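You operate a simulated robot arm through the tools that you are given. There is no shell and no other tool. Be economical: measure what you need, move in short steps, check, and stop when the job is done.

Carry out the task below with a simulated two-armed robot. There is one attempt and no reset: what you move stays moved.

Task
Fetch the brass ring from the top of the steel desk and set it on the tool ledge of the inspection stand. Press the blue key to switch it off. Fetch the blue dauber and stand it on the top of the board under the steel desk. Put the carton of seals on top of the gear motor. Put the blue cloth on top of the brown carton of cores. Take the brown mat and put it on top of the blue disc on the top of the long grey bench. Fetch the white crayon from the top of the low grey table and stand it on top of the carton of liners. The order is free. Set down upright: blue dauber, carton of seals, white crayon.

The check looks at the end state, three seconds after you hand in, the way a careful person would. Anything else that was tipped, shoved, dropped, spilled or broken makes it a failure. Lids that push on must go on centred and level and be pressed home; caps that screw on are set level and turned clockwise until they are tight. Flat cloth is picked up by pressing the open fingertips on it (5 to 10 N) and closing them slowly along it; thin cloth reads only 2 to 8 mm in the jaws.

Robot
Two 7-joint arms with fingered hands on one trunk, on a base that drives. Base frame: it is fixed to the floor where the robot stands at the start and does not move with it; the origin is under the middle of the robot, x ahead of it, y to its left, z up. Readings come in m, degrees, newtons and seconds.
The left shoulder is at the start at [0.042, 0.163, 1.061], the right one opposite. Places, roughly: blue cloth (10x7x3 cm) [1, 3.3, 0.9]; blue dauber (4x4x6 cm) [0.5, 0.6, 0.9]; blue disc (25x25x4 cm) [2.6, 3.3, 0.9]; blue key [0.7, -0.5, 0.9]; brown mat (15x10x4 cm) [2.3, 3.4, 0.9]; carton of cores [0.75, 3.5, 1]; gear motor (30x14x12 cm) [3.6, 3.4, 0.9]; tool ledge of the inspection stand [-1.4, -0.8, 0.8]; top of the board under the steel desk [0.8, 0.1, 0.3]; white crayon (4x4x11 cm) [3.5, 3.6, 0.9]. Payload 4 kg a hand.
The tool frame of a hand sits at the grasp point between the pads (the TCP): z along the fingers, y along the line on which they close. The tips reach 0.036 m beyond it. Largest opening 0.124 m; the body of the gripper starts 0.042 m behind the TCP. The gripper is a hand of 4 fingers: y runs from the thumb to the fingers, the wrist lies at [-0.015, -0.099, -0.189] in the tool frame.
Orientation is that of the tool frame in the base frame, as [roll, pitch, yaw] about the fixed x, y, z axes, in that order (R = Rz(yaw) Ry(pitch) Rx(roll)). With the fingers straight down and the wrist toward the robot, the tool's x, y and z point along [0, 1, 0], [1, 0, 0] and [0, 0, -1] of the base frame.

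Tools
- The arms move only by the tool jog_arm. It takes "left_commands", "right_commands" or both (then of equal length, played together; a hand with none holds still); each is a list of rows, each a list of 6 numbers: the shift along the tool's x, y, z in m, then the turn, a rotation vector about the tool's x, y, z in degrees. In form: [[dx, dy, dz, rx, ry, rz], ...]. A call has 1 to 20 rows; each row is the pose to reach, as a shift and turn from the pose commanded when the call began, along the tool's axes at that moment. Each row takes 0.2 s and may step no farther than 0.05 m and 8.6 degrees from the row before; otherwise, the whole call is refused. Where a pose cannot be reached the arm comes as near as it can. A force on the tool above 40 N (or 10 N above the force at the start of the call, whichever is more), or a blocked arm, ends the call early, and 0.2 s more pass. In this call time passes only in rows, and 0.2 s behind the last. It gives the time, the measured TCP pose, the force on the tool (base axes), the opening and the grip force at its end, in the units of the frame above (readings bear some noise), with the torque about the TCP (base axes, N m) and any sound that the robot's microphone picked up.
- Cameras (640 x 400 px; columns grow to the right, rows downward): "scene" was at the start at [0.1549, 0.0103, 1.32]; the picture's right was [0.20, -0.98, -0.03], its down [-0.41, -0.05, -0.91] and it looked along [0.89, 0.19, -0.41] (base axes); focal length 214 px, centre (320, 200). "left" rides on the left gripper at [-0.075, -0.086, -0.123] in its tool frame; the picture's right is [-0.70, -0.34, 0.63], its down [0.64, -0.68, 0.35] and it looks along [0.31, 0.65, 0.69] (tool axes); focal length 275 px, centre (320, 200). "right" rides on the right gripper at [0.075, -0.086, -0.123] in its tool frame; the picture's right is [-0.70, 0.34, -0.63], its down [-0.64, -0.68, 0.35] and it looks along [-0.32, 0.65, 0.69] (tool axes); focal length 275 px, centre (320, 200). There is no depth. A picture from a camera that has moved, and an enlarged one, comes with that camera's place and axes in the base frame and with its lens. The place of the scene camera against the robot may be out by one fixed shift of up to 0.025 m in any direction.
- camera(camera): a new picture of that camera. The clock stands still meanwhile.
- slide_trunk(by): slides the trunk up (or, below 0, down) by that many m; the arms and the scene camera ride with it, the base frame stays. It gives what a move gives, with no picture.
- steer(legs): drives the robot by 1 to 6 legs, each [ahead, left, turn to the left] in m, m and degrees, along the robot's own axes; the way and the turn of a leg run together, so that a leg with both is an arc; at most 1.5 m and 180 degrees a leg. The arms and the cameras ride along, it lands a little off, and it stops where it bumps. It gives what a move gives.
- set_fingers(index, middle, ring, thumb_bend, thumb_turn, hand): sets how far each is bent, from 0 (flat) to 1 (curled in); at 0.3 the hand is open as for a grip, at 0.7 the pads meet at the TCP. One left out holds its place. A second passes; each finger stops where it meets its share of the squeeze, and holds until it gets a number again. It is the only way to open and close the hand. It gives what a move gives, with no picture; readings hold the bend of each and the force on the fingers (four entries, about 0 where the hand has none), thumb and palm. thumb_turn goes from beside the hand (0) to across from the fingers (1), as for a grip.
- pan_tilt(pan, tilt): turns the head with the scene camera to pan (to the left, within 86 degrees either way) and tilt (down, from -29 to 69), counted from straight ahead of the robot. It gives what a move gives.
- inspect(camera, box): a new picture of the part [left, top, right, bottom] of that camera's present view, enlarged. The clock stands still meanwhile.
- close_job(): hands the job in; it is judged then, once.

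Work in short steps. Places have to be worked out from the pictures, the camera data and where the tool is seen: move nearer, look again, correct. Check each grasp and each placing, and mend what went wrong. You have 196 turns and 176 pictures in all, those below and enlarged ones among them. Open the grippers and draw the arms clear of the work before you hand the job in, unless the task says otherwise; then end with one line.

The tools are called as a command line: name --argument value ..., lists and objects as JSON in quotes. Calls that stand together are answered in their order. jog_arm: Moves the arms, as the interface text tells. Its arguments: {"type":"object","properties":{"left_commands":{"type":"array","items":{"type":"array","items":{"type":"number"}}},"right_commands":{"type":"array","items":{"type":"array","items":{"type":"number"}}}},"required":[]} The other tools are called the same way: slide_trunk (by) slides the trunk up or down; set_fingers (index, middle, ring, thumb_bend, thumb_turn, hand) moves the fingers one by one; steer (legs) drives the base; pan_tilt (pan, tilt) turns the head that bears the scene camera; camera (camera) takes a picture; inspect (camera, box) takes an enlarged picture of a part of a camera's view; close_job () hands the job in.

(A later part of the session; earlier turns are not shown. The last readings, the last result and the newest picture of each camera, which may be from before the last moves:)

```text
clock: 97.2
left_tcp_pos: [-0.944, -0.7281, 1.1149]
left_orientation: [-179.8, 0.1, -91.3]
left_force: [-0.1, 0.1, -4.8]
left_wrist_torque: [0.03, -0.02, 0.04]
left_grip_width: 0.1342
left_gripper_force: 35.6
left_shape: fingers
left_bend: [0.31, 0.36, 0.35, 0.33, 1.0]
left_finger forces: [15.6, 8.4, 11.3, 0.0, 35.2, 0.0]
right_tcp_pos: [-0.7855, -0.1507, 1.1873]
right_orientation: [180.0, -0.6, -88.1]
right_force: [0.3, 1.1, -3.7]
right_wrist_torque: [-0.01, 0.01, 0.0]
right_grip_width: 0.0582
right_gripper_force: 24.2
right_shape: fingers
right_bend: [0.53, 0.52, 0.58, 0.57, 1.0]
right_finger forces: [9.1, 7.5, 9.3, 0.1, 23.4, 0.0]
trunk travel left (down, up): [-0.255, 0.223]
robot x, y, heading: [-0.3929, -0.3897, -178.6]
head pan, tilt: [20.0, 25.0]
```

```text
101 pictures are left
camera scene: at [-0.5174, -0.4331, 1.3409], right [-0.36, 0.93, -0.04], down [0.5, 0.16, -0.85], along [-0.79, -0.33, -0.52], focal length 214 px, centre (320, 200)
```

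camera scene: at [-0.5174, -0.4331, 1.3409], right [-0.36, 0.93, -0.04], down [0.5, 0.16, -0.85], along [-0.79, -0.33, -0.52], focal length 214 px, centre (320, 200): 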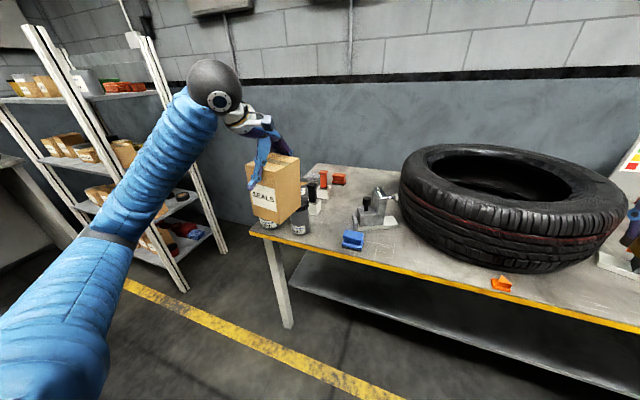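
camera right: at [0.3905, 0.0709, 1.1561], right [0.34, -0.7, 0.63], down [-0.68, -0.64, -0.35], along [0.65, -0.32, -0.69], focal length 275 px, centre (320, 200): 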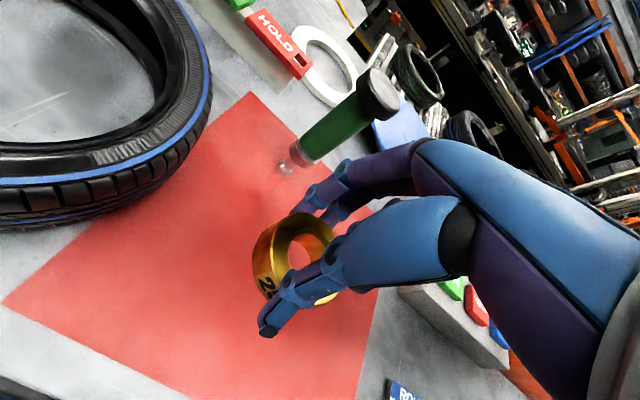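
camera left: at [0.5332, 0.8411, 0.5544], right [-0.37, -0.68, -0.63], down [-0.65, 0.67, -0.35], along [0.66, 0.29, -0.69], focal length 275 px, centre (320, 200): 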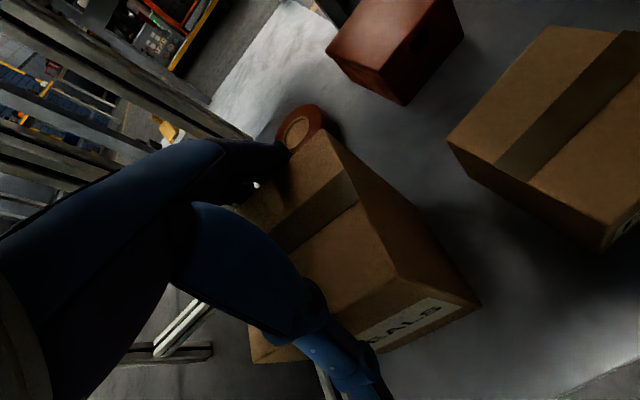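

I zoom on the bench's right end where the ledge should appear (around pixel 320,192).

inspect --camera "scene" --box '[240, 140, 440, 265]'

```text
3.20 times, centred on (340, 202) of scene
camera zoom: at [-0.5174, -0.4331, 1.3409], right [-0.36, 0.93, -0.04], down [0.5, 0.16, -0.85], along [-0.79, -0.33, -0.52], focal length 686 px, centre (256, 192)
```

zoom: 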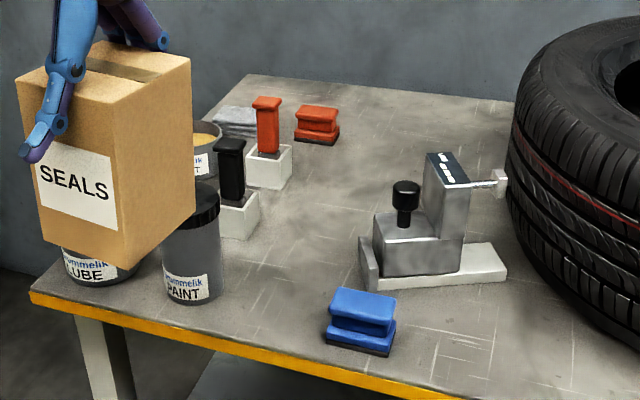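

The bench top is at z≈0.78, and its right-end tool area is centred at the given (-1.4, -0.8), around the stamp blocks. A free spot there is near (-1.3, -0.68). I drive nearer so the right hand can reach it.

steer --legs '[[0.1, 0.36, 0], [0.12, 0, 0]]'

pan_tilt --pan 0 --tilt 40

camera --camera "scene"

camera --camera "right"

```text
clock: 100.4
left_tcp_pos: [-1.1545, -1.0961, 1.1144]
left_orientation: [-179.8, 0.1, -91.2]
left_force: [-0.6, 0.3, -4.4]
left_wrist_torque: [0.01, -0.06, -0.03]
left_grip_width: 0.1341
left_gripper_force: 35.5
left_shape: fingers
left_bend: [0.31, 0.36, 0.35, 0.33, 1.0]
left_finger forces: [15.5, 8.6, 11.4, 0.0, 35.2, 0.0]
right_tcp_pos: [-0.9983, -0.5171, 1.1874]
right_orientation: [-179.8, -0.6, -88.0]
right_force: [-0.1, 0.1, -3.3]
right_wrist_torque: [0.01, -0.09, 0.01]
right_grip_width: 0.0582
right_gripper_force: 24.6
right_shape: fingers
right_bend: [0.53, 0.52, 0.58, 0.57, 1.0]
right_finger forces: [9.1, 7.7, 9.2, 0.1, 23.5, 0.0]
trunk travel left (down, up): [-0.255, 0.223]
robot x, y, heading: [-0.6023, -0.7542, -178.2]
head pan, tilt: [20.0, 25.0]
```

```text
clock: 101.2
left_tcp_pos: [-1.1515, -1.0958, 1.1156]
left_orientation: [-179.9, 0.1, -91.2]
left_force: [0.3, 0.7, -4.1]
left_wrist_torque: [-0.02, -0.05, 0.01]
left_grip_width: 0.1338
left_gripper_force: 35.2
left_shape: fingers
left_bend: [0.31, 0.36, 0.35, 0.33, 1.0]
left_finger forces: [15.3, 8.4, 11.4, 0.0, 35.3, 0.1]
right_tcp_pos: [-0.9968, -0.5161, 1.1883]
right_orientation: [-179.9, -0.7, -87.9]
right_force: [-0.5, -0.4, -3.2]
right_wrist_torque: [0.01, 0.0, -0.02]
right_grip_width: 0.0581
right_gripper_force: 24.7
right_shape: fingers
right_bend: [0.53, 0.52, 0.58, 0.57, 1.0]
right_finger forces: [9.0, 7.6, 9.1, 0.0, 23.7, 0.1]
trunk travel left (down, up): [-0.255, 0.223]
robot x, y, heading: [-0.5984, -0.7559, -178.3]
head pan, tilt: [0.0, 40.0]
```

```text
99 pictures are left
camera scene: at [-0.7239, -0.7672, 1.3181], right [-0.03, 1.0, 0.0], down [0.73, 0.02, -0.68], along [-0.68, -0.02, -0.73], focal length 214 px, centre (320, 200)
```

scene: 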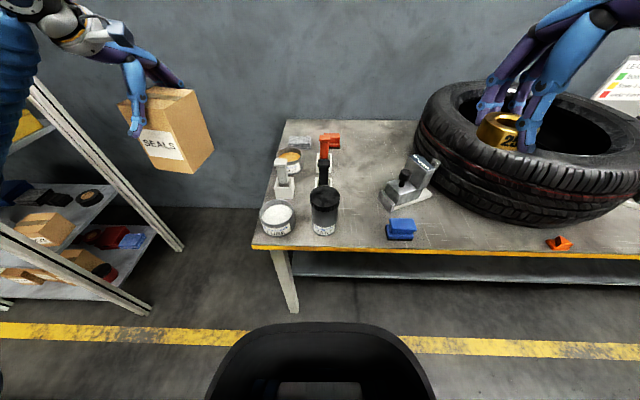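

```text
98 pictures are left
camera right: at [-0.9073, -0.587, 1.3133], right [-0.36, 0.69, 0.62], down [0.66, 0.66, -0.35], along [-0.66, 0.28, -0.7], focal length 275 px, centre (320, 200)
```

right: 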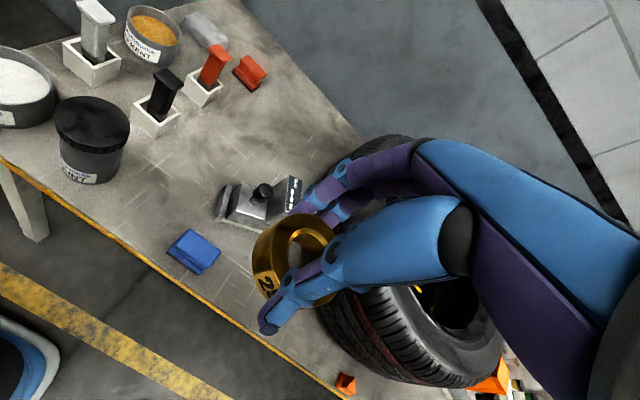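

Blocks sit at y≈-0.755, the gauge at y≥-0.556; the free spot (-1.31, -0.67) is good. I carry the ring over it and lower to 0.90.

jog_arm --right_commands '[[0.02, 0.04, 0, 0, 0, 0], [0.04, 0.08, 0, 0, 0, 0], [0.06, 0.12, 0, 0, 0, 0], [0.08, 0.16, 0, 0, 0, 0], [0.1, 0.2, 0, 0, 0, 0], [0.12, 0.24, 0, 0, 0, 0], [0.135, 0.28, 0, 0, 0, 0], [0.145, 0.318, 0, 0, 0, 0], [0.145, 0.318, 0.045, 0, 0, 0], [0.145, 0.318, 0.09, 0, 0, 0], [0.145, 0.318, 0.135, 0, 0, 0], [0.145, 0.318, 0.18, 0, 0, 0], [0.145, 0.318, 0.225, 0, 0, 0], [0.145, 0.318, 0.265, 0, 0, 0]]'

camera --camera "right"

inspect --camera "scene" --box '[250, 110, 450, 250]'

```text
clock: 104.5
left_tcp_pos: [-1.1451, -1.1057, 1.1167]
left_orientation: [179.6, 0.6, -90.9]
left_force: [-0.4, -0.6, -5.1]
left_wrist_torque: [0.0, -0.01, 0.01]
left_grip_width: 0.1336
left_gripper_force: 35.5
left_shape: fingers
left_bend: [0.31, 0.36, 0.35, 0.34, 1.0]
left_finger forces: [15.3, 8.5, 11.5, 0.1, 35.3, 0.1]
right_tcp_pos: [-1.3141, -0.6797, 0.9635]
right_orientation: [176.9, 0.1, -88.3]
right_force: [0.5, -0.2, -3.6]
right_wrist_torque: [0.0, -0.04, 0.02]
right_grip_width: 0.0575
right_gripper_force: 25.0
right_shape: fingers
right_bend: [0.53, 0.52, 0.59, 0.57, 1.0]
right_finger forces: [9.2, 7.4, 9.3, 0.0, 22.8, 0.0]
trunk travel left (down, up): [-0.255, 0.223]
robot x, y, heading: [-0.604, -0.753, -178.4]
head pan, tilt: [0.0, 40.0]
stopped in row 14 (right hand): the arm was blocked; the commanded pose is now the measured one
```

```text
97 pictures are left
camera right: at [-1.2181, -0.7522, 1.0823], right [-0.32, 0.69, 0.65], down [0.64, 0.67, -0.38], along [-0.7, 0.3, -0.65], focal length 275 px, centre (320, 200)
```

right: 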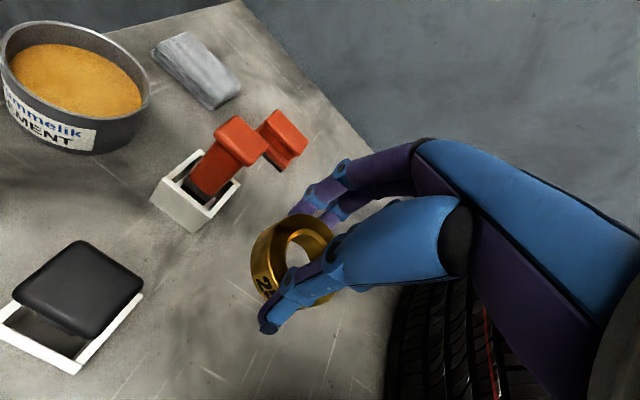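

```text
2.86 times, centred on (350, 180) of scene
camera zoom: at [-0.7162, -0.7775, 1.3192], right [-0.03, 1.0, 0.01], down [0.72, 0.03, -0.69], along [-0.69, -0.01, -0.72], focal length 613 px, centre (234, 257)
```

zoom: 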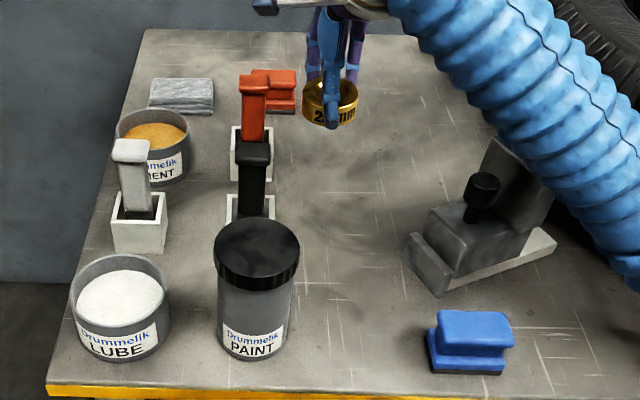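

The right forearm came down onto the tyre (or gauge), so I lift back right away, then look for any disturbance.

jog_arm --right_commands '[[0, 0, -0.04, 0, 0, 0], [0, 0, -0.08, 0, 0, 0], [0, 0, -0.12, 0, 0, 0], [0, 0, -0.16, 0, 0, 0], [0, 0, -0.2, 0, 0, 0]]'

camera --camera "scene"

```text
clock: 105.7
left_tcp_pos: [-1.1529, -1.0956, 1.1165]
left_orientation: [179.9, 0.0, -90.9]
left_force: [1.0, 0.4, -3.4]
left_wrist_torque: [0.03, 0.01, 0.0]
left_grip_width: 0.1333
left_gripper_force: 35.1
left_shape: fingers
left_bend: [0.31, 0.36, 0.35, 0.34, 1.0]
left_finger forces: [15.3, 8.4, 11.4, 0.1, 35.3, 0.0]
right_tcp_pos: [-1.3117, -0.673, 1.1487]
right_orientation: [178.1, -0.6, -88.0]
right_force: [-0.2, -0.3, -2.2]
right_wrist_torque: [0.01, 0.01, 0.02]
right_grip_width: 0.0571
right_gripper_force: 24.1
right_shape: fingers
right_bend: [0.53, 0.52, 0.59, 0.57, 1.0]
right_finger forces: [9.2, 7.1, 9.5, 0.0, 22.2, 0.1]
trunk travel left (down, up): [-0.255, 0.223]
robot x, y, heading: [-0.6027, -0.7528, -178.2]
head pan, tilt: [0.0, 40.0]
```

```text
95 pictures are left
camera scene: at [-0.7259, -0.7655, 1.3183], right [-0.03, 1.0, 0.0], down [0.73, 0.02, -0.68], along [-0.68, -0.02, -0.73], focal length 214 px, centre (320, 200)
```

scene: 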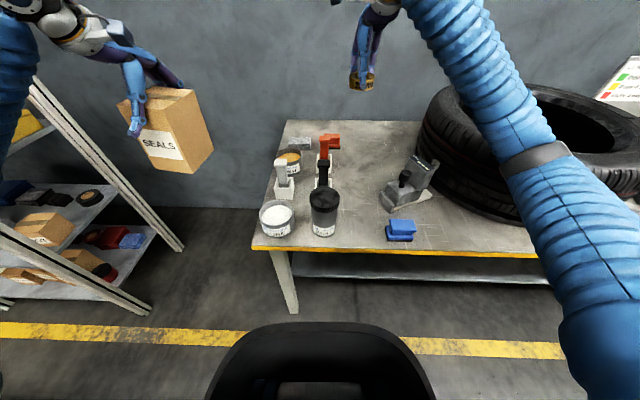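

Nothing moved. I raise the trunk and shift the robot left and back, so the forearm comes in from farther left and steeper.

slide_trunk --by 0.2

steer --legs '[[-0.1, 0.2, 0]]'

camera --camera "scene"

```text
clock: 107.8
left_tcp_pos: [-1.1539, -1.0948, 1.3158]
left_orientation: [-179.9, 0.1, -90.9]
left_force: [-0.7, -0.5, -4.2]
left_wrist_torque: [-0.02, -0.06, 0.03]
left_grip_width: 0.1335
left_gripper_force: 34.8
left_shape: fingers
left_bend: [0.31, 0.36, 0.35, 0.34, 1.0]
left_finger forces: [15.2, 8.3, 11.4, 0.0, 35.1, 0.1]
right_tcp_pos: [-1.3126, -0.6714, 1.3459]
right_orientation: [178.2, -0.5, -88.2]
right_force: [0.1, 0.3, -2.2]
right_wrist_torque: [0.03, -0.06, -0.01]
right_grip_width: 0.0573
right_gripper_force: 24.1
right_shape: fingers
right_bend: [0.53, 0.52, 0.59, 0.57, 1.0]
right_finger forces: [9.2, 7.2, 9.6, 0.0, 22.0, 0.1]
trunk travel left (down, up): [-0.455, 0.023]
robot x, y, heading: [-0.6055, -0.7506, -178.2]
head pan, tilt: [0.0, 40.0]
```

```text
clock: 109.5
left_tcp_pos: [-1.0471, -1.2943, 1.3152]
left_orientation: [-180.0, 0.1, -91.0]
left_force: [1.5, -0.4, -4.5]
left_wrist_torque: [0.02, -0.01, 0.01]
left_grip_width: 0.1333
left_gripper_force: 34.3
left_shape: fingers
left_bend: [0.31, 0.36, 0.35, 0.34, 1.0]
left_finger forces: [15.1, 8.4, 11.3, 0.0, 34.9, 0.0]
right_tcp_pos: [-1.2062, -0.8696, 1.3463]
right_orientation: [178.1, -0.5, -88.1]
right_force: [0.2, -0.8, -2.4]
right_wrist_torque: [0.01, 0.0, 0.0]
right_grip_width: 0.0575
right_gripper_force: 24.4
right_shape: fingers
right_bend: [0.53, 0.52, 0.59, 0.57, 1.0]
right_finger forces: [9.1, 7.3, 9.6, 0.0, 22.2, 0.0]
trunk travel left (down, up): [-0.455, 0.023]
robot x, y, heading: [-0.4973, -0.9513, -178.3]
head pan, tilt: [0.0, 40.0]
```

```text
94 pictures are left
camera scene: at [-0.5705, -0.9635, 1.5338], right [-0.03, 1.0, 0.0], down [0.64, 0.02, -0.76], along [-0.76, -0.02, -0.64], focal length 214 px, centre (320, 200)
```

scene: 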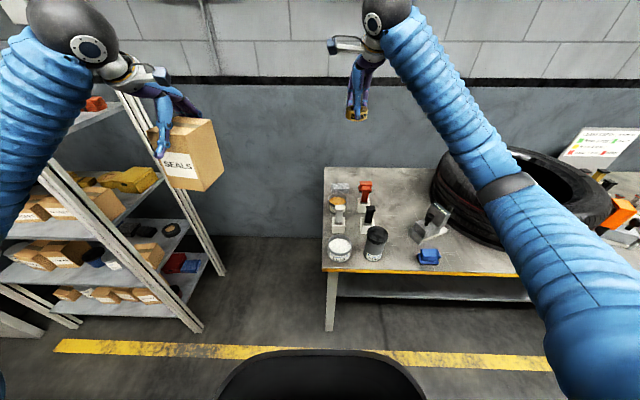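

Now I move over the spot again from this stance and come down stepwise to z≈0.93.

jog_arm --right_commands '[[-0.04, 0.02, 0, 1.9, 0, 0], [-0.08, 0.04, 0, 1.9, 0, 0], [-0.12, 0.06, 0, 1.9, 0, 0], [-0.16, 0.08, 0, 1.9, 0, 0], [-0.203, 0.097, 0, 1.9, 0, 0], [-0.203, 0.097, 0.045, 1.9, 0, 0], [-0.203, 0.097, 0.09, 1.9, 0, 0], [-0.203, 0.097, 0.135, 1.9, 0, 0], [-0.203, 0.097, 0.18, 1.9, 0, 0], [-0.203, 0.097, 0.225, 1.9, 0, 0], [-0.203, 0.097, 0.27, 1.9, 0, 0], [-0.203, 0.097, 0.315, 1.9, 0, 0], [-0.203, 0.097, 0.36, 1.9, 0, 0], [-0.203, 0.097, 0.4, 1.9, 0, 0]]'

camera --camera "right"

inspect --camera "scene" --box '[300, 120, 540, 290]'

```text
clock: 112.5
left_tcp_pos: [-1.048, -1.2934, 1.3148]
left_orientation: [-179.8, 0.2, -91.0]
left_force: [0.2, -1.0, -4.4]
left_wrist_torque: [0.01, -0.05, 0.02]
left_grip_width: 0.1336
left_gripper_force: 35.2
left_shape: fingers
left_bend: [0.31, 0.36, 0.35, 0.34, 1.0]
left_finger forces: [15.1, 8.4, 11.5, 0.1, 34.8, 0.0]
right_tcp_pos: [-1.3216, -0.6731, 0.9467]
right_orientation: [-180.0, -0.6, -88.1]
right_force: [-0.4, -0.2, -1.9]
right_wrist_torque: [-0.05, -0.01, -0.01]
right_grip_width: 0.0572
right_gripper_force: 24.0
right_shape: fingers
right_bend: [0.53, 0.52, 0.59, 0.57, 1.0]
right_finger forces: [9.4, 7.2, 9.8, 0.0, 21.7, 0.1]
trunk travel left (down, up): [-0.455, 0.023]
robot x, y, heading: [-0.5005, -0.9556, -178.3]
head pan, tilt: [0.0, 40.0]
```

```text
93 pictures are left
camera right: at [-1.2331, -0.7434, 1.071], right [-0.36, 0.69, 0.63], down [0.66, 0.66, -0.35], along [-0.66, 0.29, -0.7], focal length 275 px, centre (320, 200)
```

right: 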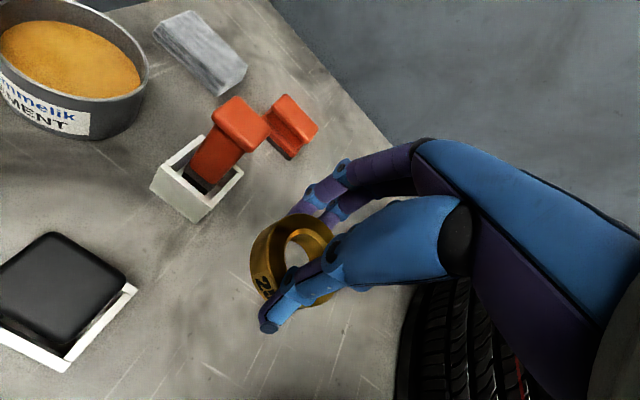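

```text
2.35 times, centred on (420, 205) of scene
camera zoom: at [-0.5713, -0.9625, 1.5337], right [-0.03, 1.0, 0.0], down [0.64, 0.02, -0.76], along [-0.76, -0.02, -0.64], focal length 505 px, centre (85, 188)
```

zoom: 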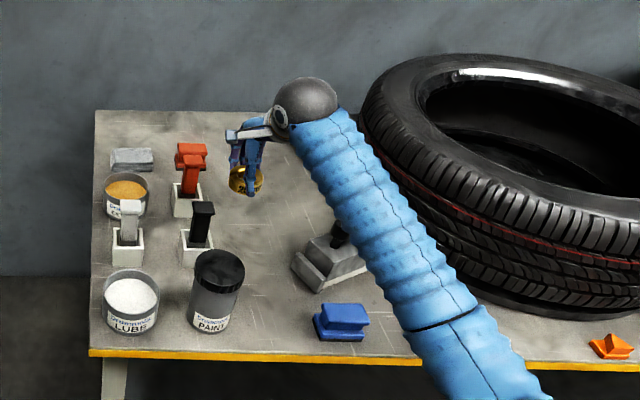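

Forearm looks clear of the gauge from above. I lower in small rows toward contact near 0.82.

jog_arm --right_commands '[[0, 0, 0.03, 0, 0, 0], [0, 0, 0.06, 0, 0, 0], [0, 0, 0.09, 0, 0, 0], [0, 0, 0.105, 0, 0, 0]]'

camera --camera "right"

inspect --camera "scene" --box '[300, 120, 540, 290]'

```text
clock: 113.5
left_tcp_pos: [-1.047, -1.2933, 1.3158]
left_orientation: [-179.9, 0.0, -91.0]
left_force: [-0.5, -0.4, -4.2]
left_wrist_torque: [-0.01, -0.05, -0.02]
left_grip_width: 0.1334
left_gripper_force: 34.0
left_shape: fingers
left_bend: [0.31, 0.36, 0.35, 0.34, 1.0]
left_finger forces: [15.2, 8.4, 11.4, 0.0, 34.8, 0.0]
right_tcp_pos: [-1.3223, -0.6736, 0.8402]
right_orientation: [-179.9, -0.6, -88.1]
right_force: [0.3, 0.4, -3.8]
right_wrist_torque: [-0.01, 0.01, 0.01]
right_grip_width: 0.0568
right_gripper_force: 23.7
right_shape: fingers
right_bend: [0.53, 0.52, 0.59, 0.57, 1.0]
right_finger forces: [9.3, 7.2, 9.9, 0.0, 21.4, 0.1]
trunk travel left (down, up): [-0.455, 0.023]
robot x, y, heading: [-0.4986, -0.9502, -178.5]
head pan, tilt: [0.0, 40.0]
```

```text
91 pictures are left
camera right: at [-1.233, -0.7445, 0.9653], right [-0.36, 0.69, 0.63], down [0.66, 0.66, -0.35], along [-0.66, 0.29, -0.7], focal length 275 px, centre (320, 200)
```

right: 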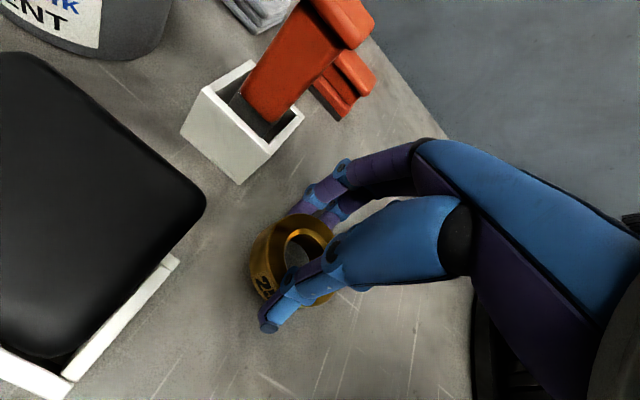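

```text
2.35 times, centred on (420, 205) of scene
camera zoom: at [-0.571, -0.9628, 1.5338], right [-0.03, 1.0, 0.0], down [0.64, 0.02, -0.76], along [-0.76, -0.02, -0.64], focal length 505 px, centre (85, 188)
```

zoom: 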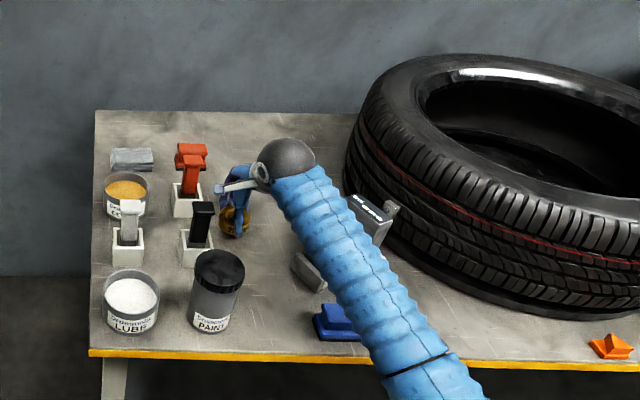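

Still no contact at 0.84. I continue to touch down.

jog_arm --right_commands '[[0, 0, 0.006, 0, 0, 0], [0, 0, 0.011, 0, 0, 0], [0, 0, 0.016, 0, 0, 0], [0, 0, 0.02, 0, 0, 0], [0, 0, 0.024, 0, 0, 0]]'

```text
clock: 114.7
left_tcp_pos: [-1.0452, -1.2942, 1.3168]
left_orientation: [-180.0, 0.1, -91.0]
left_force: [1.2, -0.3, -3.9]
left_wrist_torque: [-0.02, -0.04, -0.01]
left_grip_width: 0.1335
left_gripper_force: 34.8
left_shape: fingers
left_bend: [0.31, 0.36, 0.35, 0.34, 1.0]
left_finger forces: [15.0, 8.3, 11.3, 0.0, 35.0, 0.0]
right_tcp_pos: [-1.3217, -0.6761, 0.8247]
right_orientation: [179.5, -0.6, -88.2]
right_force: [4.1, 2.8, 34.5]
right_wrist_torque: [0.07, -0.37, -0.02]
right_grip_width: 0.0576
right_gripper_force: 34.1
right_shape: fingers
right_bend: [0.53, 0.52, 0.59, 0.57, 1.0]
right_finger forces: [9.6, 7.7, 11.6, 0.0, 39.7, 0.0]
trunk travel left (down, up): [-0.455, 0.023]
robot x, y, heading: [-0.492, -0.9528, -178.3]
head pan, tilt: [0.0, 40.0]
```

Contact. I relieve the pressure by ~7 mm and open moderately.

jog_arm --right_commands '[[0, 0, -0.007, 0, 0, 0]]'

set_fingers --hand "right" --index 0.43 --middle 0.43 --ring 0.43 --thumb_bend 0.43

camera --camera "right"

```text
clock: 115.1
left_tcp_pos: [-1.0476, -1.2939, 1.3157]
left_orientation: [-179.8, 0.1, -90.9]
left_force: [-1.0, -0.5, -4.5]
left_wrist_torque: [-0.01, -0.02, 0.03]
left_grip_width: 0.1336
left_gripper_force: 34.7
left_shape: fingers
left_bend: [0.31, 0.36, 0.35, 0.34, 1.0]
left_finger forces: [15.2, 8.4, 11.4, 0.0, 34.9, 0.0]
right_tcp_pos: [-1.3216, -0.6761, 0.8251]
right_orientation: [-179.9, -0.5, -88.1]
right_force: [-6.4, 2.2, 13.6]
right_wrist_torque: [0.02, 0.08, -0.04]
right_grip_width: 0.0573
right_gripper_force: 29.5
right_shape: fingers
right_bend: [0.53, 0.52, 0.59, 0.57, 1.0]
right_finger forces: [11.0, 8.7, 11.9, 0.0, 27.2, 0.0]
trunk travel left (down, up): [-0.455, 0.023]
robot x, y, heading: [-0.5, -0.9522, -178.1]
head pan, tilt: [0.0, 40.0]
```

```text
clock: 116.1
left_tcp_pos: [-1.0472, -1.2933, 1.3164]
left_orientation: [-179.8, 0.1, -91.0]
left_force: [0.7, -0.6, -3.7]
left_wrist_torque: [-0.01, -0.02, 0.01]
left_grip_width: 0.1335
left_gripper_force: 34.7
left_shape: fingers
left_bend: [0.31, 0.36, 0.35, 0.34, 1.0]
left_finger forces: [15.1, 8.4, 11.4, 0.0, 34.8, 0.1]
right_tcp_pos: [-1.3213, -0.6753, 0.8258]
right_orientation: [180.0, -0.5, -88.1]
right_force: [-0.4, -0.6, 0.3]
right_wrist_torque: [0.0, 0.0, 0.0]
right_grip_width: 0.0835
right_gripper_force: 0.1
right_shape: fingers
right_bend: [0.43, 0.43, 0.43, 0.43, 0.99]
right_finger forces: [0.0, 0.1, 0.1, 0.1, 0.2, 0.0]
trunk travel left (down, up): [-0.455, 0.023]
robot x, y, heading: [-0.4951, -0.9514, -178.1]
head pan, tilt: [0.0, 40.0]
```

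```text
89 pictures are left
camera right: at [-1.2329, -0.7463, 0.9505], right [-0.36, 0.69, 0.63], down [0.66, 0.66, -0.35], along [-0.66, 0.29, -0.7], focal length 275 px, centre (320, 200)
```

right: 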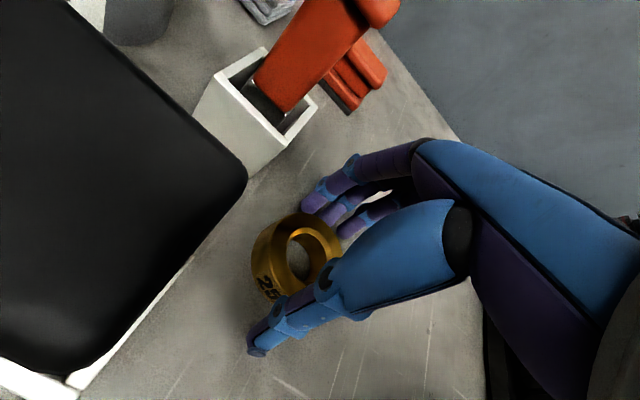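

Ring is flat on the bench and free. I raise the right hand straight up and look at the result.

jog_arm --right_commands '[[0, 0, -0.03, 0, 0, 0], [0, 0, -0.07, 0, 0, 0], [0, 0, -0.115, 0, 0, 0], [0, 0, -0.16, 0, 0, 0], [0, 0, -0.205, 0, 0, 0], [0, 0, -0.25, 0, 0, 0], [0, 0, -0.295, 0, 0, 0], [0, 0, -0.34, 0, 0, 0], [0.03, -0.03, -0.34, 0, 0, 0], [0.06, -0.06, -0.34, 0, 0, 0], [0.09, -0.09, -0.34, 0, 0, 0], [0.12, -0.12, -0.34, 0, 0, 0], [0.14, -0.15, -0.34, 0, 0, 0], [0.15, -0.19, -0.34, 0, 0, 0], [0.15, -0.23, -0.34, 0, 0, 0], [0.15, -0.27, -0.34, 0, 0, 0]]'

camera --camera "scene"

inspect --camera "scene" --box '[300, 120, 480, 290]'

```text
clock: 119.5
left_tcp_pos: [-1.0481, -1.2947, 1.3166]
left_orientation: [-179.9, 0.2, -91.0]
left_force: [0.7, 0.8, -4.6]
left_wrist_torque: [0.0, 0.0, 0.01]
left_grip_width: 0.1337
left_gripper_force: 35.0
left_shape: fingers
left_bend: [0.31, 0.36, 0.35, 0.34, 1.0]
left_finger forces: [15.1, 8.2, 11.3, 0.1, 34.7, 0.1]
right_tcp_pos: [-1.0447, -0.8126, 1.1657]
right_orientation: [180.0, -0.6, -88.1]
right_force: [-0.3, 0.7, 0.1]
right_wrist_torque: [-0.02, 0.02, 0.03]
right_grip_width: 0.0838
right_gripper_force: 0.2
right_shape: fingers
right_bend: [0.43, 0.43, 0.43, 0.43, 0.99]
right_finger forces: [0.0, 0.1, 0.1, 0.0, 0.0, 0.0]
trunk travel left (down, up): [-0.455, 0.023]
robot x, y, heading: [-0.4989, -0.9535, -178.6]
head pan, tilt: [0.0, 40.0]
```

```text
88 pictures are left
camera scene: at [-0.5697, -0.9626, 1.5339], right [-0.03, 1.0, 0.0], down [0.64, 0.02, -0.77], along [-0.76, -0.02, -0.64], focal length 214 px, centre (320, 200)
```

scene: 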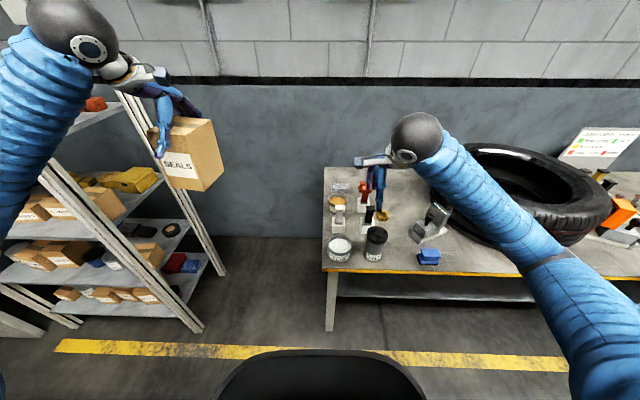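

```text
2.35 times, centred on (390, 205) of scene
camera zoom: at [-0.5697, -0.9626, 1.5339], right [-0.03, 1.0, 0.0], down [0.64, 0.02, -0.77], along [-0.76, -0.02, -0.64], focal length 505 px, centre (155, 188)
```

zoom: 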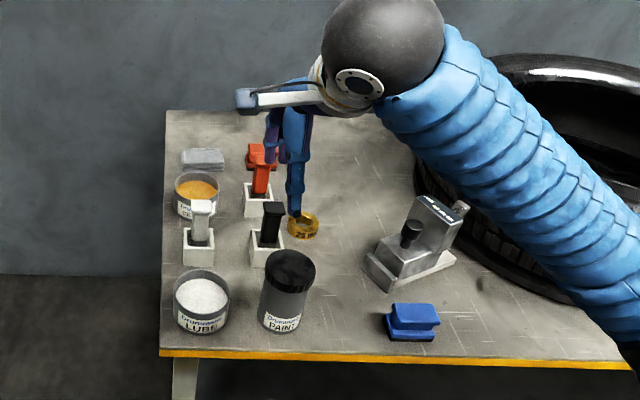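

Ring lies on the bench with everything else in place. Now I drive north along the aisle toward the far bench, in stages.

steer --legs '[[0, 0, -88], [1.4, -0.15, 0], [1.5, 0, 0]]'

pan_tilt --pan -45 --tilt 15

camera --camera "scene"

```text
clock: 137.2
left_tcp_pos: [-0.8716, 2.4801, 1.3156]
left_orientation: [-179.8, 0.0, -179.9]
left_force: [0.3, 1.1, -3.8]
left_wrist_torque: [-0.04, -0.02, 0.02]
left_grip_width: 0.1332
left_gripper_force: 33.7
left_shape: fingers
left_bend: [0.31, 0.36, 0.35, 0.34, 1.0]
left_finger forces: [14.5, 8.2, 11.1, 0.1, 33.7, 0.1]
right_tcp_pos: [-0.3908, 2.4879, 1.1657]
right_orientation: [180.0, -0.6, -177.0]
right_force: [0.3, -0.2, 0.9]
right_wrist_torque: [-0.02, 0.02, -0.02]
right_grip_width: 0.0835
right_gripper_force: 0.2
right_shape: fingers
right_bend: [0.43, 0.43, 0.43, 0.43, 0.99]
right_finger forces: [0.0, 0.0, 0.1, 0.1, 0.0, 0.0]
trunk travel left (down, up): [-0.455, 0.023]
robot x, y, heading: [-0.514, 1.936, 93.0]
head pan, tilt: [0.0, 40.0]
```

```text
clock: 138.3
left_tcp_pos: [-0.8713, 2.4796, 1.3161]
left_orientation: [-179.9, 0.1, -179.9]
left_force: [-0.7, 0.4, -3.8]
left_wrist_torque: [-0.04, -0.03, 0.01]
left_grip_width: 0.1328
left_gripper_force: 33.8
left_shape: fingers
left_bend: [0.31, 0.36, 0.35, 0.34, 1.0]
left_finger forces: [14.6, 8.2, 11.1, 0.0, 33.8, 0.2]
right_tcp_pos: [-0.3905, 2.4873, 1.1655]
right_orientation: [180.0, -0.5, -177.0]
right_force: [-0.1, 0.1, -0.1]
right_wrist_torque: [-0.04, -0.05, -0.03]
right_grip_width: 0.0836
right_gripper_force: 0.0
right_shape: fingers
right_bend: [0.43, 0.43, 0.43, 0.43, 0.99]
right_finger forces: [0.1, 0.0, 0.0, 0.1, 0.0, 0.1]
trunk travel left (down, up): [-0.455, 0.023]
robot x, y, heading: [-0.5195, 1.9363, 92.8]
head pan, tilt: [-45.0, 15.0]
```

```text
86 pictures are left
camera scene: at [-0.4541, 1.988, 1.5734], right [0.74, -0.67, 0.0], down [-0.17, -0.19, -0.97], along [0.65, 0.72, -0.26], focal length 214 px, centre (320, 200)
```

scene: 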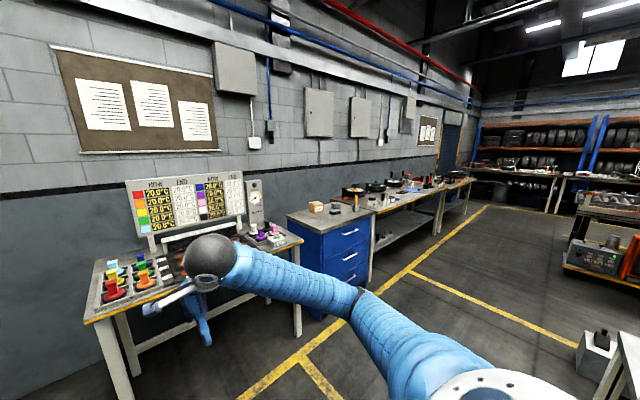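

The floor along the wall bench is open. I turn to heading 0 and drive along it toward x≈3.3, then face the bench.

steer --legs '[[0, 0, -93], [1.5, 0, 0], [1.5, 0, 0], [0.8, 0, 0], [0, 0, 90]]'

pan_tilt --pan 0 --tilt 20

camera --camera "scene"

```text
clock: 161.2
left_tcp_pos: [3.8398, 2.295, 1.3152]
left_orientation: [-179.7, 0.0, 89.1]
left_force: [0.6, 0.0, -4.8]
left_wrist_torque: [-0.03, 0.04, 0.02]
left_grip_width: 0.1319
left_gripper_force: 33.2
left_shape: fingers
left_bend: [0.32, 0.36, 0.35, 0.34, 1.0]
left_finger forces: [14.4, 8.2, 10.9, 0.1, 33.5, 0.0]
right_tcp_pos: [3.841, 1.8118, 1.166]
right_orientation: [-180.0, -0.7, 92.0]
right_force: [0.2, 0.4, -0.2]
right_wrist_torque: [-0.02, 0.02, -0.01]
right_grip_width: 0.0839
right_gripper_force: 0.0
right_shape: fingers
right_bend: [0.43, 0.43, 0.43, 0.43, 0.99]
right_finger forces: [0.1, 0.0, 0.0, 0.1, 0.0, 0.1]
trunk travel left (down, up): [-0.455, 0.023]
robot x, y, heading: [3.2943, 1.9488, 1.6]
head pan, tilt: [-45.0, 15.0]
stopped in leg 5: the robot was blocked; the commanded pose is now the measured one
```

```text
clock: 162.3
left_tcp_pos: [3.8409, 2.2956, 1.3145]
left_orientation: [-179.9, 0.0, 89.0]
left_force: [0.2, 0.3, -4.8]
left_wrist_torque: [0.0, 0.02, -0.03]
left_grip_width: 0.1321
left_gripper_force: 33.3
left_shape: fingers
left_bend: [0.32, 0.36, 0.35, 0.34, 1.0]
left_finger forces: [14.3, 8.1, 11.0, 0.0, 33.6, 0.1]
right_tcp_pos: [3.8409, 1.8145, 1.166]
right_orientation: [-179.9, -0.6, 92.1]
right_force: [-0.4, -1.1, -0.4]
right_wrist_torque: [0.03, -0.02, -0.02]
right_grip_width: 0.084
right_gripper_force: 0.0
right_shape: fingers
right_bend: [0.43, 0.43, 0.43, 0.43, 0.99]
right_finger forces: [0.1, 0.0, 0.0, 0.0, 0.1, 0.0]
trunk travel left (down, up): [-0.455, 0.023]
robot x, y, heading: [3.2911, 1.9543, 1.7]
head pan, tilt: [0.0, 20.0]
```

```text
85 pictures are left
camera scene: at [3.3775, 1.9473, 1.5652], right [0.03, -1.0, 0.0], down [-0.34, -0.01, -0.94], along [0.94, 0.03, -0.34], focal length 214 px, centre (320, 200)
```

scene: 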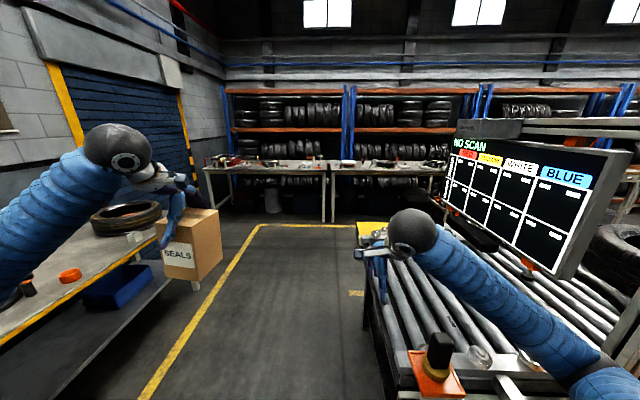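

The turn was blocked at once. I look left and right to see what is near before moving.

pan_tilt --pan 80 --tilt 30

camera --camera "scene"

pan_tilt --pan -70 --tilt 35

camera --camera "scene"

```text
clock: 163.9
left_tcp_pos: [3.8411, 2.2952, 1.3156]
left_orientation: [-179.9, 0.1, 89.1]
left_force: [0.3, -0.1, -4.5]
left_wrist_torque: [-0.02, 0.06, 0.0]
left_grip_width: 0.1321
left_gripper_force: 33.4
left_shape: fingers
left_bend: [0.32, 0.36, 0.35, 0.34, 1.0]
left_finger forces: [14.3, 8.1, 11.0, 0.0, 33.5, 0.0]
right_tcp_pos: [3.8403, 1.8148, 1.1666]
right_orientation: [180.0, -0.6, 92.0]
right_force: [0.4, 0.9, -0.1]
right_wrist_torque: [0.02, -0.05, 0.02]
right_grip_width: 0.0838
right_gripper_force: 0.1
right_shape: fingers
right_bend: [0.43, 0.43, 0.43, 0.43, 0.99]
right_finger forces: [0.1, 0.0, 0.1, 0.1, 0.0, 0.0]
trunk travel left (down, up): [-0.455, 0.023]
robot x, y, heading: [3.2898, 1.9535, 1.9]
head pan, tilt: [80.0, 30.0]
```

```text
84 pictures are left
camera scene: at [3.2971, 2.0338, 1.5493], right [0.99, -0.14, 0.0], down [-0.07, -0.5, -0.87], along [0.12, 0.86, -0.5], focal length 214 px, centre (320, 200)
```

scene: 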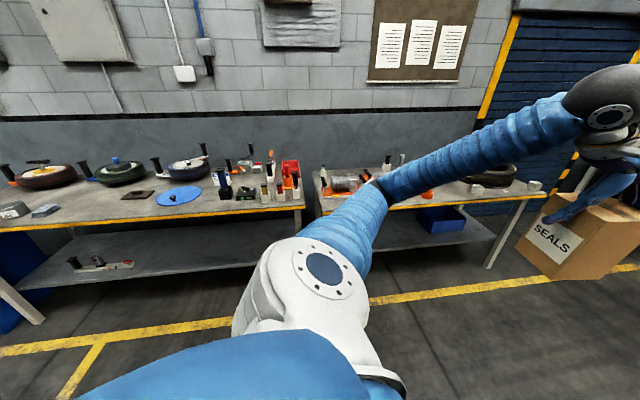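

```text
clock: 166.2
left_tcp_pos: [3.8403, 2.2959, 1.3156]
left_orientation: [-179.9, 0.1, 89.1]
left_force: [0.1, -0.6, -4.0]
left_wrist_torque: [-0.02, 0.04, 0.0]
left_grip_width: 0.1323
left_gripper_force: 34.1
left_shape: fingers
left_bend: [0.32, 0.36, 0.35, 0.34, 1.0]
left_finger forces: [14.3, 8.3, 11.0, 0.0, 33.5, 0.1]
right_tcp_pos: [3.8397, 1.8146, 1.168]
right_orientation: [180.0, -0.6, 92.1]
right_force: [-0.8, -0.3, -0.1]
right_wrist_torque: [-0.01, -0.04, 0.02]
right_grip_width: 0.0838
right_gripper_force: 0.2
right_shape: fingers
right_bend: [0.43, 0.43, 0.43, 0.43, 0.99]
right_finger forces: [0.0, 0.0, 0.0, 0.1, 0.1, 0.1]
trunk travel left (down, up): [-0.455, 0.023]
robot x, y, heading: [3.2915, 1.9534, 2.1]
head pan, tilt: [-70.0, 35.0]
```

```text
83 pictures are left
camera scene: at [3.3171, 1.8626, 1.5415], right [-0.93, -0.37, 0.0], down [-0.22, 0.53, -0.82], along [0.3, -0.76, -0.57], focal length 214 px, centre (320, 200)
```

scene: 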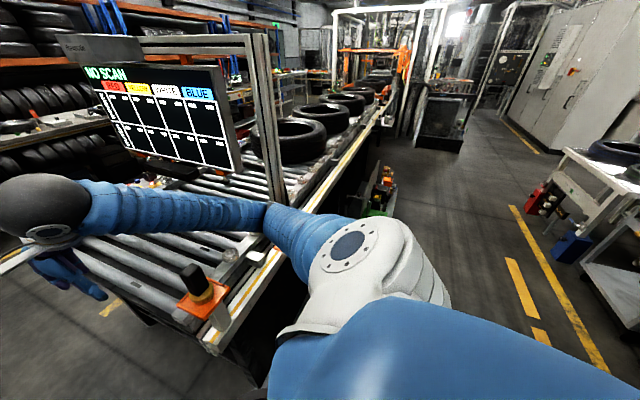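

The right elbow met the conveyor's screen post. I move diagonally back-left away from it, then turn to face the wall bench.

steer --legs '[[-0.25, 0.35, 0], [0, 0, 88]]'

pan_tilt --pan 0 --tilt 25

camera --camera "scene"

```text
clock: 172.6
left_tcp_pos: [2.7026, 2.8485, 1.3142]
left_orientation: [-180.0, 0.1, 177.5]
left_force: [1.3, 0.1, -4.1]
left_wrist_torque: [0.0, -0.04, -0.02]
left_grip_width: 0.1316
left_gripper_force: 32.5
left_shape: fingers
left_bend: [0.32, 0.36, 0.35, 0.34, 1.0]
left_finger forces: [13.6, 8.1, 10.6, 0.0, 32.3, 0.0]
right_tcp_pos: [3.1854, 2.8333, 1.1654]
right_orientation: [-180.0, -0.5, -179.6]
right_force: [0.1, 0.6, 0.1]
right_wrist_torque: [0.02, 0.04, 0.0]
right_grip_width: 0.0839
right_gripper_force: 0.1
right_shape: fingers
right_bend: [0.43, 0.43, 0.43, 0.43, 0.99]
right_finger forces: [0.0, 0.1, 0.0, 0.0, 0.0, 0.1]
trunk travel left (down, up): [-0.455, 0.023]
robot x, y, heading: [3.0286, 2.2888, 90.1]
head pan, tilt: [-70.0, 35.0]
```

```text
clock: 174.0
left_tcp_pos: [2.703, 2.8487, 1.3152]
left_orientation: [-179.9, 0.1, 177.4]
left_force: [0.3, 0.1, -4.3]
left_wrist_torque: [-0.03, -0.04, 0.0]
left_grip_width: 0.1316
left_gripper_force: 32.5
left_shape: fingers
left_bend: [0.32, 0.36, 0.35, 0.34, 1.0]
left_finger forces: [13.7, 8.0, 10.6, 0.0, 32.3, 0.0]
right_tcp_pos: [3.1841, 2.8348, 1.1661]
right_orientation: [179.9, -0.5, -179.5]
right_force: [1.2, 0.0, -0.5]
right_wrist_torque: [-0.02, 0.03, -0.02]
right_grip_width: 0.0835
right_gripper_force: 0.0
right_shape: fingers
right_bend: [0.43, 0.43, 0.43, 0.43, 0.99]
right_finger forces: [0.1, 0.1, 0.0, 0.1, 0.0, 0.0]
trunk travel left (down, up): [-0.455, 0.023]
robot x, y, heading: [3.035, 2.2922, 90.0]
head pan, tilt: [0.0, 25.0]
```

```text
82 pictures are left
camera scene: at [3.0335, 2.3641, 1.5571], right [1.0, 0.0, 0.0], down [0.0, -0.42, -0.91], along [0.0, 0.91, -0.42], focal length 214 px, centre (320, 200)
```

scene: 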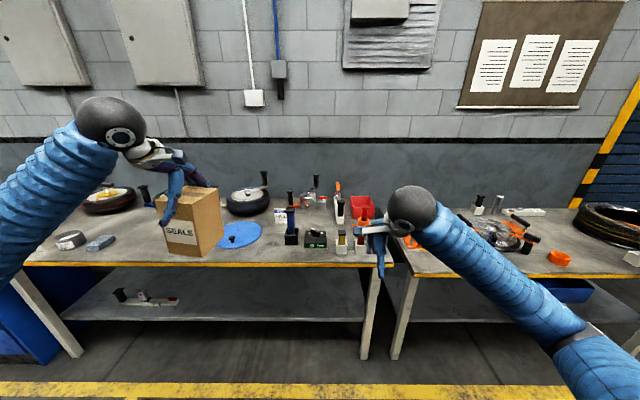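

Good view: long grey bench left, low grey table right. I draw the right hand back and drive right/forward so the low table's gear motor is in front.

jog_arm --right_commands '[[-0.03, -0.03, -0.02, 0, 0, 0], [-0.06, -0.06, -0.04, 0, 0, 0], [-0.09, -0.09, -0.06, 0, 0, 0], [-0.12, -0.12, -0.08, 0, 0, 0], [-0.15, -0.15, -0.08, 0, 0, 0]]'

steer --legs '[[0.2, -0.55, 0]]'

pan_tilt --pan 0 --tilt 35

camera --camera "scene"

```text
clock: 175.2
left_tcp_pos: [2.7042, 2.8463, 1.3178]
left_orientation: [-179.9, 0.0, 177.7]
left_force: [-0.2, 0.1, -3.8]
left_wrist_torque: [-0.02, -0.03, 0.0]
left_grip_width: 0.1315
left_gripper_force: 32.2
left_shape: fingers
left_bend: [0.32, 0.36, 0.35, 0.34, 1.0]
left_finger forces: [13.7, 8.0, 10.7, 0.1, 32.4, 0.0]
right_tcp_pos: [3.3518, 2.7339, 1.2675]
right_orientation: [-179.8, -0.7, -179.3]
right_force: [-0.5, -0.1, 0.6]
right_wrist_torque: [0.04, -0.01, -0.03]
right_grip_width: 0.0835
right_gripper_force: 0.0
right_shape: fingers
right_bend: [0.43, 0.43, 0.43, 0.43, 0.99]
right_finger forces: [0.0, 0.1, 0.1, 0.0, 0.0, 0.0]
right hand out of reach, approached as far as the arm can: row 3, 4, 5
trunk travel left (down, up): [-0.455, 0.023]
robot x, y, heading: [3.0286, 2.2871, 90.3]
head pan, tilt: [0.0, 25.0]
```

```text
clock: 178.5
left_tcp_pos: [3.2511, 3.0541, 1.3156]
left_orientation: [-180.0, 0.2, 177.5]
left_force: [0.6, 0.8, -5.7]
left_wrist_torque: [-0.04, 0.03, 0.01]
left_grip_width: 0.1314
left_gripper_force: 32.6
left_shape: fingers
left_bend: [0.32, 0.36, 0.35, 0.34, 1.0]
left_finger forces: [13.8, 7.9, 10.7, 0.0, 32.3, 0.0]
right_tcp_pos: [3.8992, 2.9415, 1.2695]
right_orientation: [-179.8, -0.6, -179.5]
right_force: [0.6, 0.1, 0.0]
right_wrist_torque: [0.0, 0.02, -0.03]
right_grip_width: 0.0838
right_gripper_force: 0.1
right_shape: fingers
right_bend: [0.43, 0.43, 0.43, 0.43, 0.99]
right_finger forces: [0.0, 0.0, 0.0, 0.0, 0.1, 0.0]
trunk travel left (down, up): [-0.455, 0.023]
robot x, y, heading: [3.5835, 2.4938, 90.3]
head pan, tilt: [0.0, 25.0]
```

```text
clock: 179.2
left_tcp_pos: [3.2506, 3.0543, 1.3147]
left_orientation: [-179.8, 0.2, 177.6]
left_force: [-0.5, 0.5, -4.0]
left_wrist_torque: [-0.06, -0.01, -0.01]
left_grip_width: 0.1318
left_gripper_force: 32.0
left_shape: fingers
left_bend: [0.32, 0.36, 0.35, 0.34, 1.0]
left_finger forces: [13.7, 7.9, 10.7, 0.0, 32.4, 0.0]
right_tcp_pos: [3.8983, 2.9419, 1.2675]
right_orientation: [-179.7, -0.6, -179.5]
right_force: [-0.5, 0.8, 0.9]
right_wrist_torque: [0.01, 0.0, 0.02]
right_grip_width: 0.0837
right_gripper_force: 0.0
right_shape: fingers
right_bend: [0.43, 0.43, 0.43, 0.43, 0.99]
right_finger forces: [0.1, 0.1, 0.0, 0.0, 0.0, 0.0]
trunk travel left (down, up): [-0.455, 0.023]
robot x, y, heading: [3.5817, 2.4933, 90.1]
head pan, tilt: [0.0, 35.0]
```

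```text
81 pictures are left
camera scene: at [3.5811, 2.5658, 1.5414], right [1.0, 0.01, 0.0], down [0.0, -0.57, -0.82], along [0.0, 0.82, -0.57], focal length 214 px, centre (320, 200)
```

scene: 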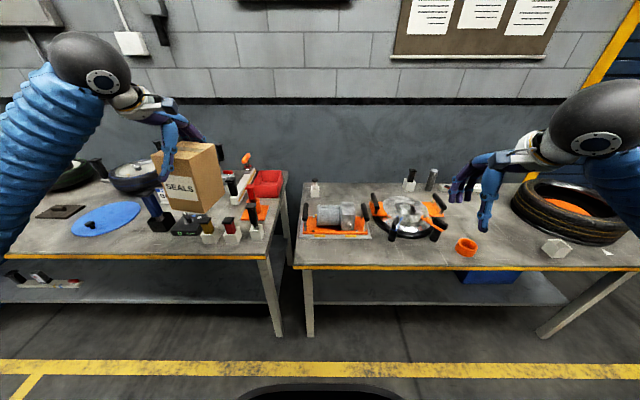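

inspect --camera "scene" --box '[290, 160, 460, 270]'

inspect --camera "scene" --box '[20, 150, 300, 270]'

```text
3.64 times, centred on (375, 215) of scene
camera zoom: at [3.5811, 2.5658, 1.5414], right [1.0, 0.01, 0.0], down [0.0, -0.57, -0.82], along [0.0, 0.82, -0.57], focal length 780 px, centre (120, 146)
```

zoom: 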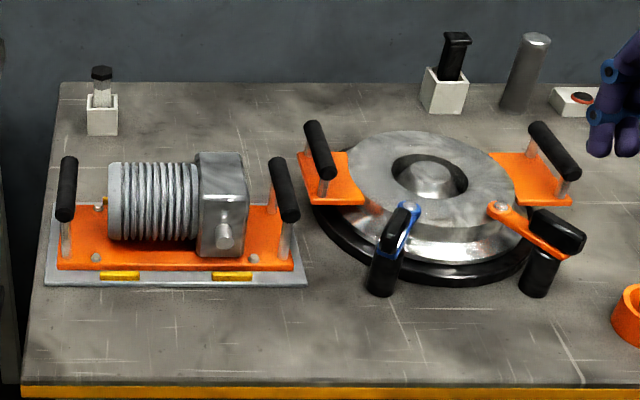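

```text
2.29 times, centred on (160, 210) of scene
camera zoom: at [3.5811, 2.5658, 1.5414], right [1.0, 0.01, 0.0], down [0.0, -0.57, -0.82], along [0.0, 0.82, -0.57], focal length 490 px, centre (686, 177)
```

zoom: 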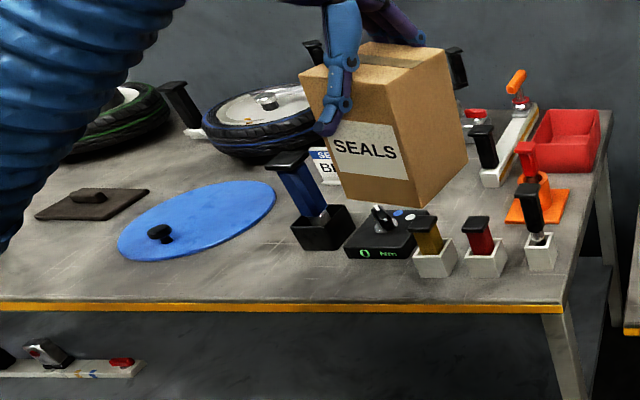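

The gear motor (ribbed drum + gearbox between two handles) and the white crayon behind it are found. I bring the right hand's camera over for an accurate look at both.

jog_arm --right_commands '[[0.045, 0.01, 0, 0, 0, 0], [0.09, 0.02, 0, 0, 0, 0], [0.135, 0.03, 0, 0, 0, 0], [0.18, 0.04, 0, 0, 0, 0], [0.225, 0.05, 0, 0, 0, 0], [0.27, 0.06, 0, 0, 0, 0], [0.315, 0.06, 0, 0, 0, 0], [0.35, 0.06, 0, 0, 0, 0]]'

camera --camera "right"

```text
clock: 181.0
left_tcp_pos: [3.2491, 3.0528, 1.3147]
left_orientation: [-179.9, 0.2, 177.4]
left_force: [0.0, 0.3, -4.6]
left_wrist_torque: [-0.02, 0.0, 0.02]
left_grip_width: 0.1319
left_gripper_force: 32.4
left_shape: fingers
left_bend: [0.32, 0.36, 0.35, 0.34, 1.0]
left_finger forces: [13.6, 8.0, 10.5, 0.0, 32.3, 0.0]
right_tcp_pos: [3.5464, 2.9985, 1.27]
right_orientation: [-179.8, -0.5, -179.5]
right_force: [-0.4, 0.0, 0.0]
right_wrist_torque: [0.0, 0.0, -0.04]
right_grip_width: 0.0838
right_gripper_force: 0.0
right_shape: fingers
right_bend: [0.43, 0.43, 0.43, 0.43, 0.99]
right_finger forces: [0.0, 0.1, 0.1, 0.1, 0.0, 0.1]
trunk travel left (down, up): [-0.455, 0.023]
robot x, y, heading: [3.5764, 2.4939, 90.1]
head pan, tilt: [0.0, 35.0]
```

```text
78 pictures are left
camera right: at [3.4739, 2.9118, 1.3955], right [0.7, 0.34, 0.63], down [0.65, -0.68, -0.35], along [0.3, 0.65, -0.7], focal length 275 px, centre (320, 200)
```

right: 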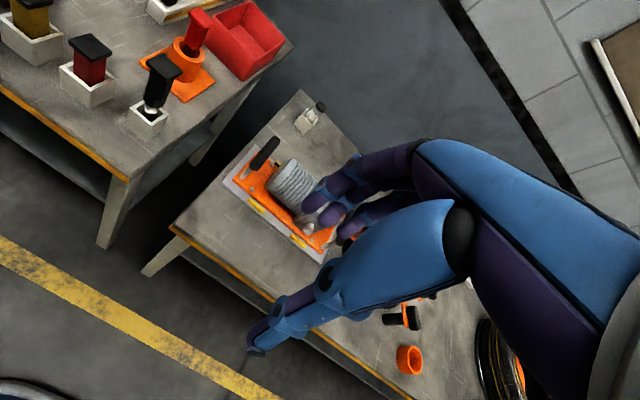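

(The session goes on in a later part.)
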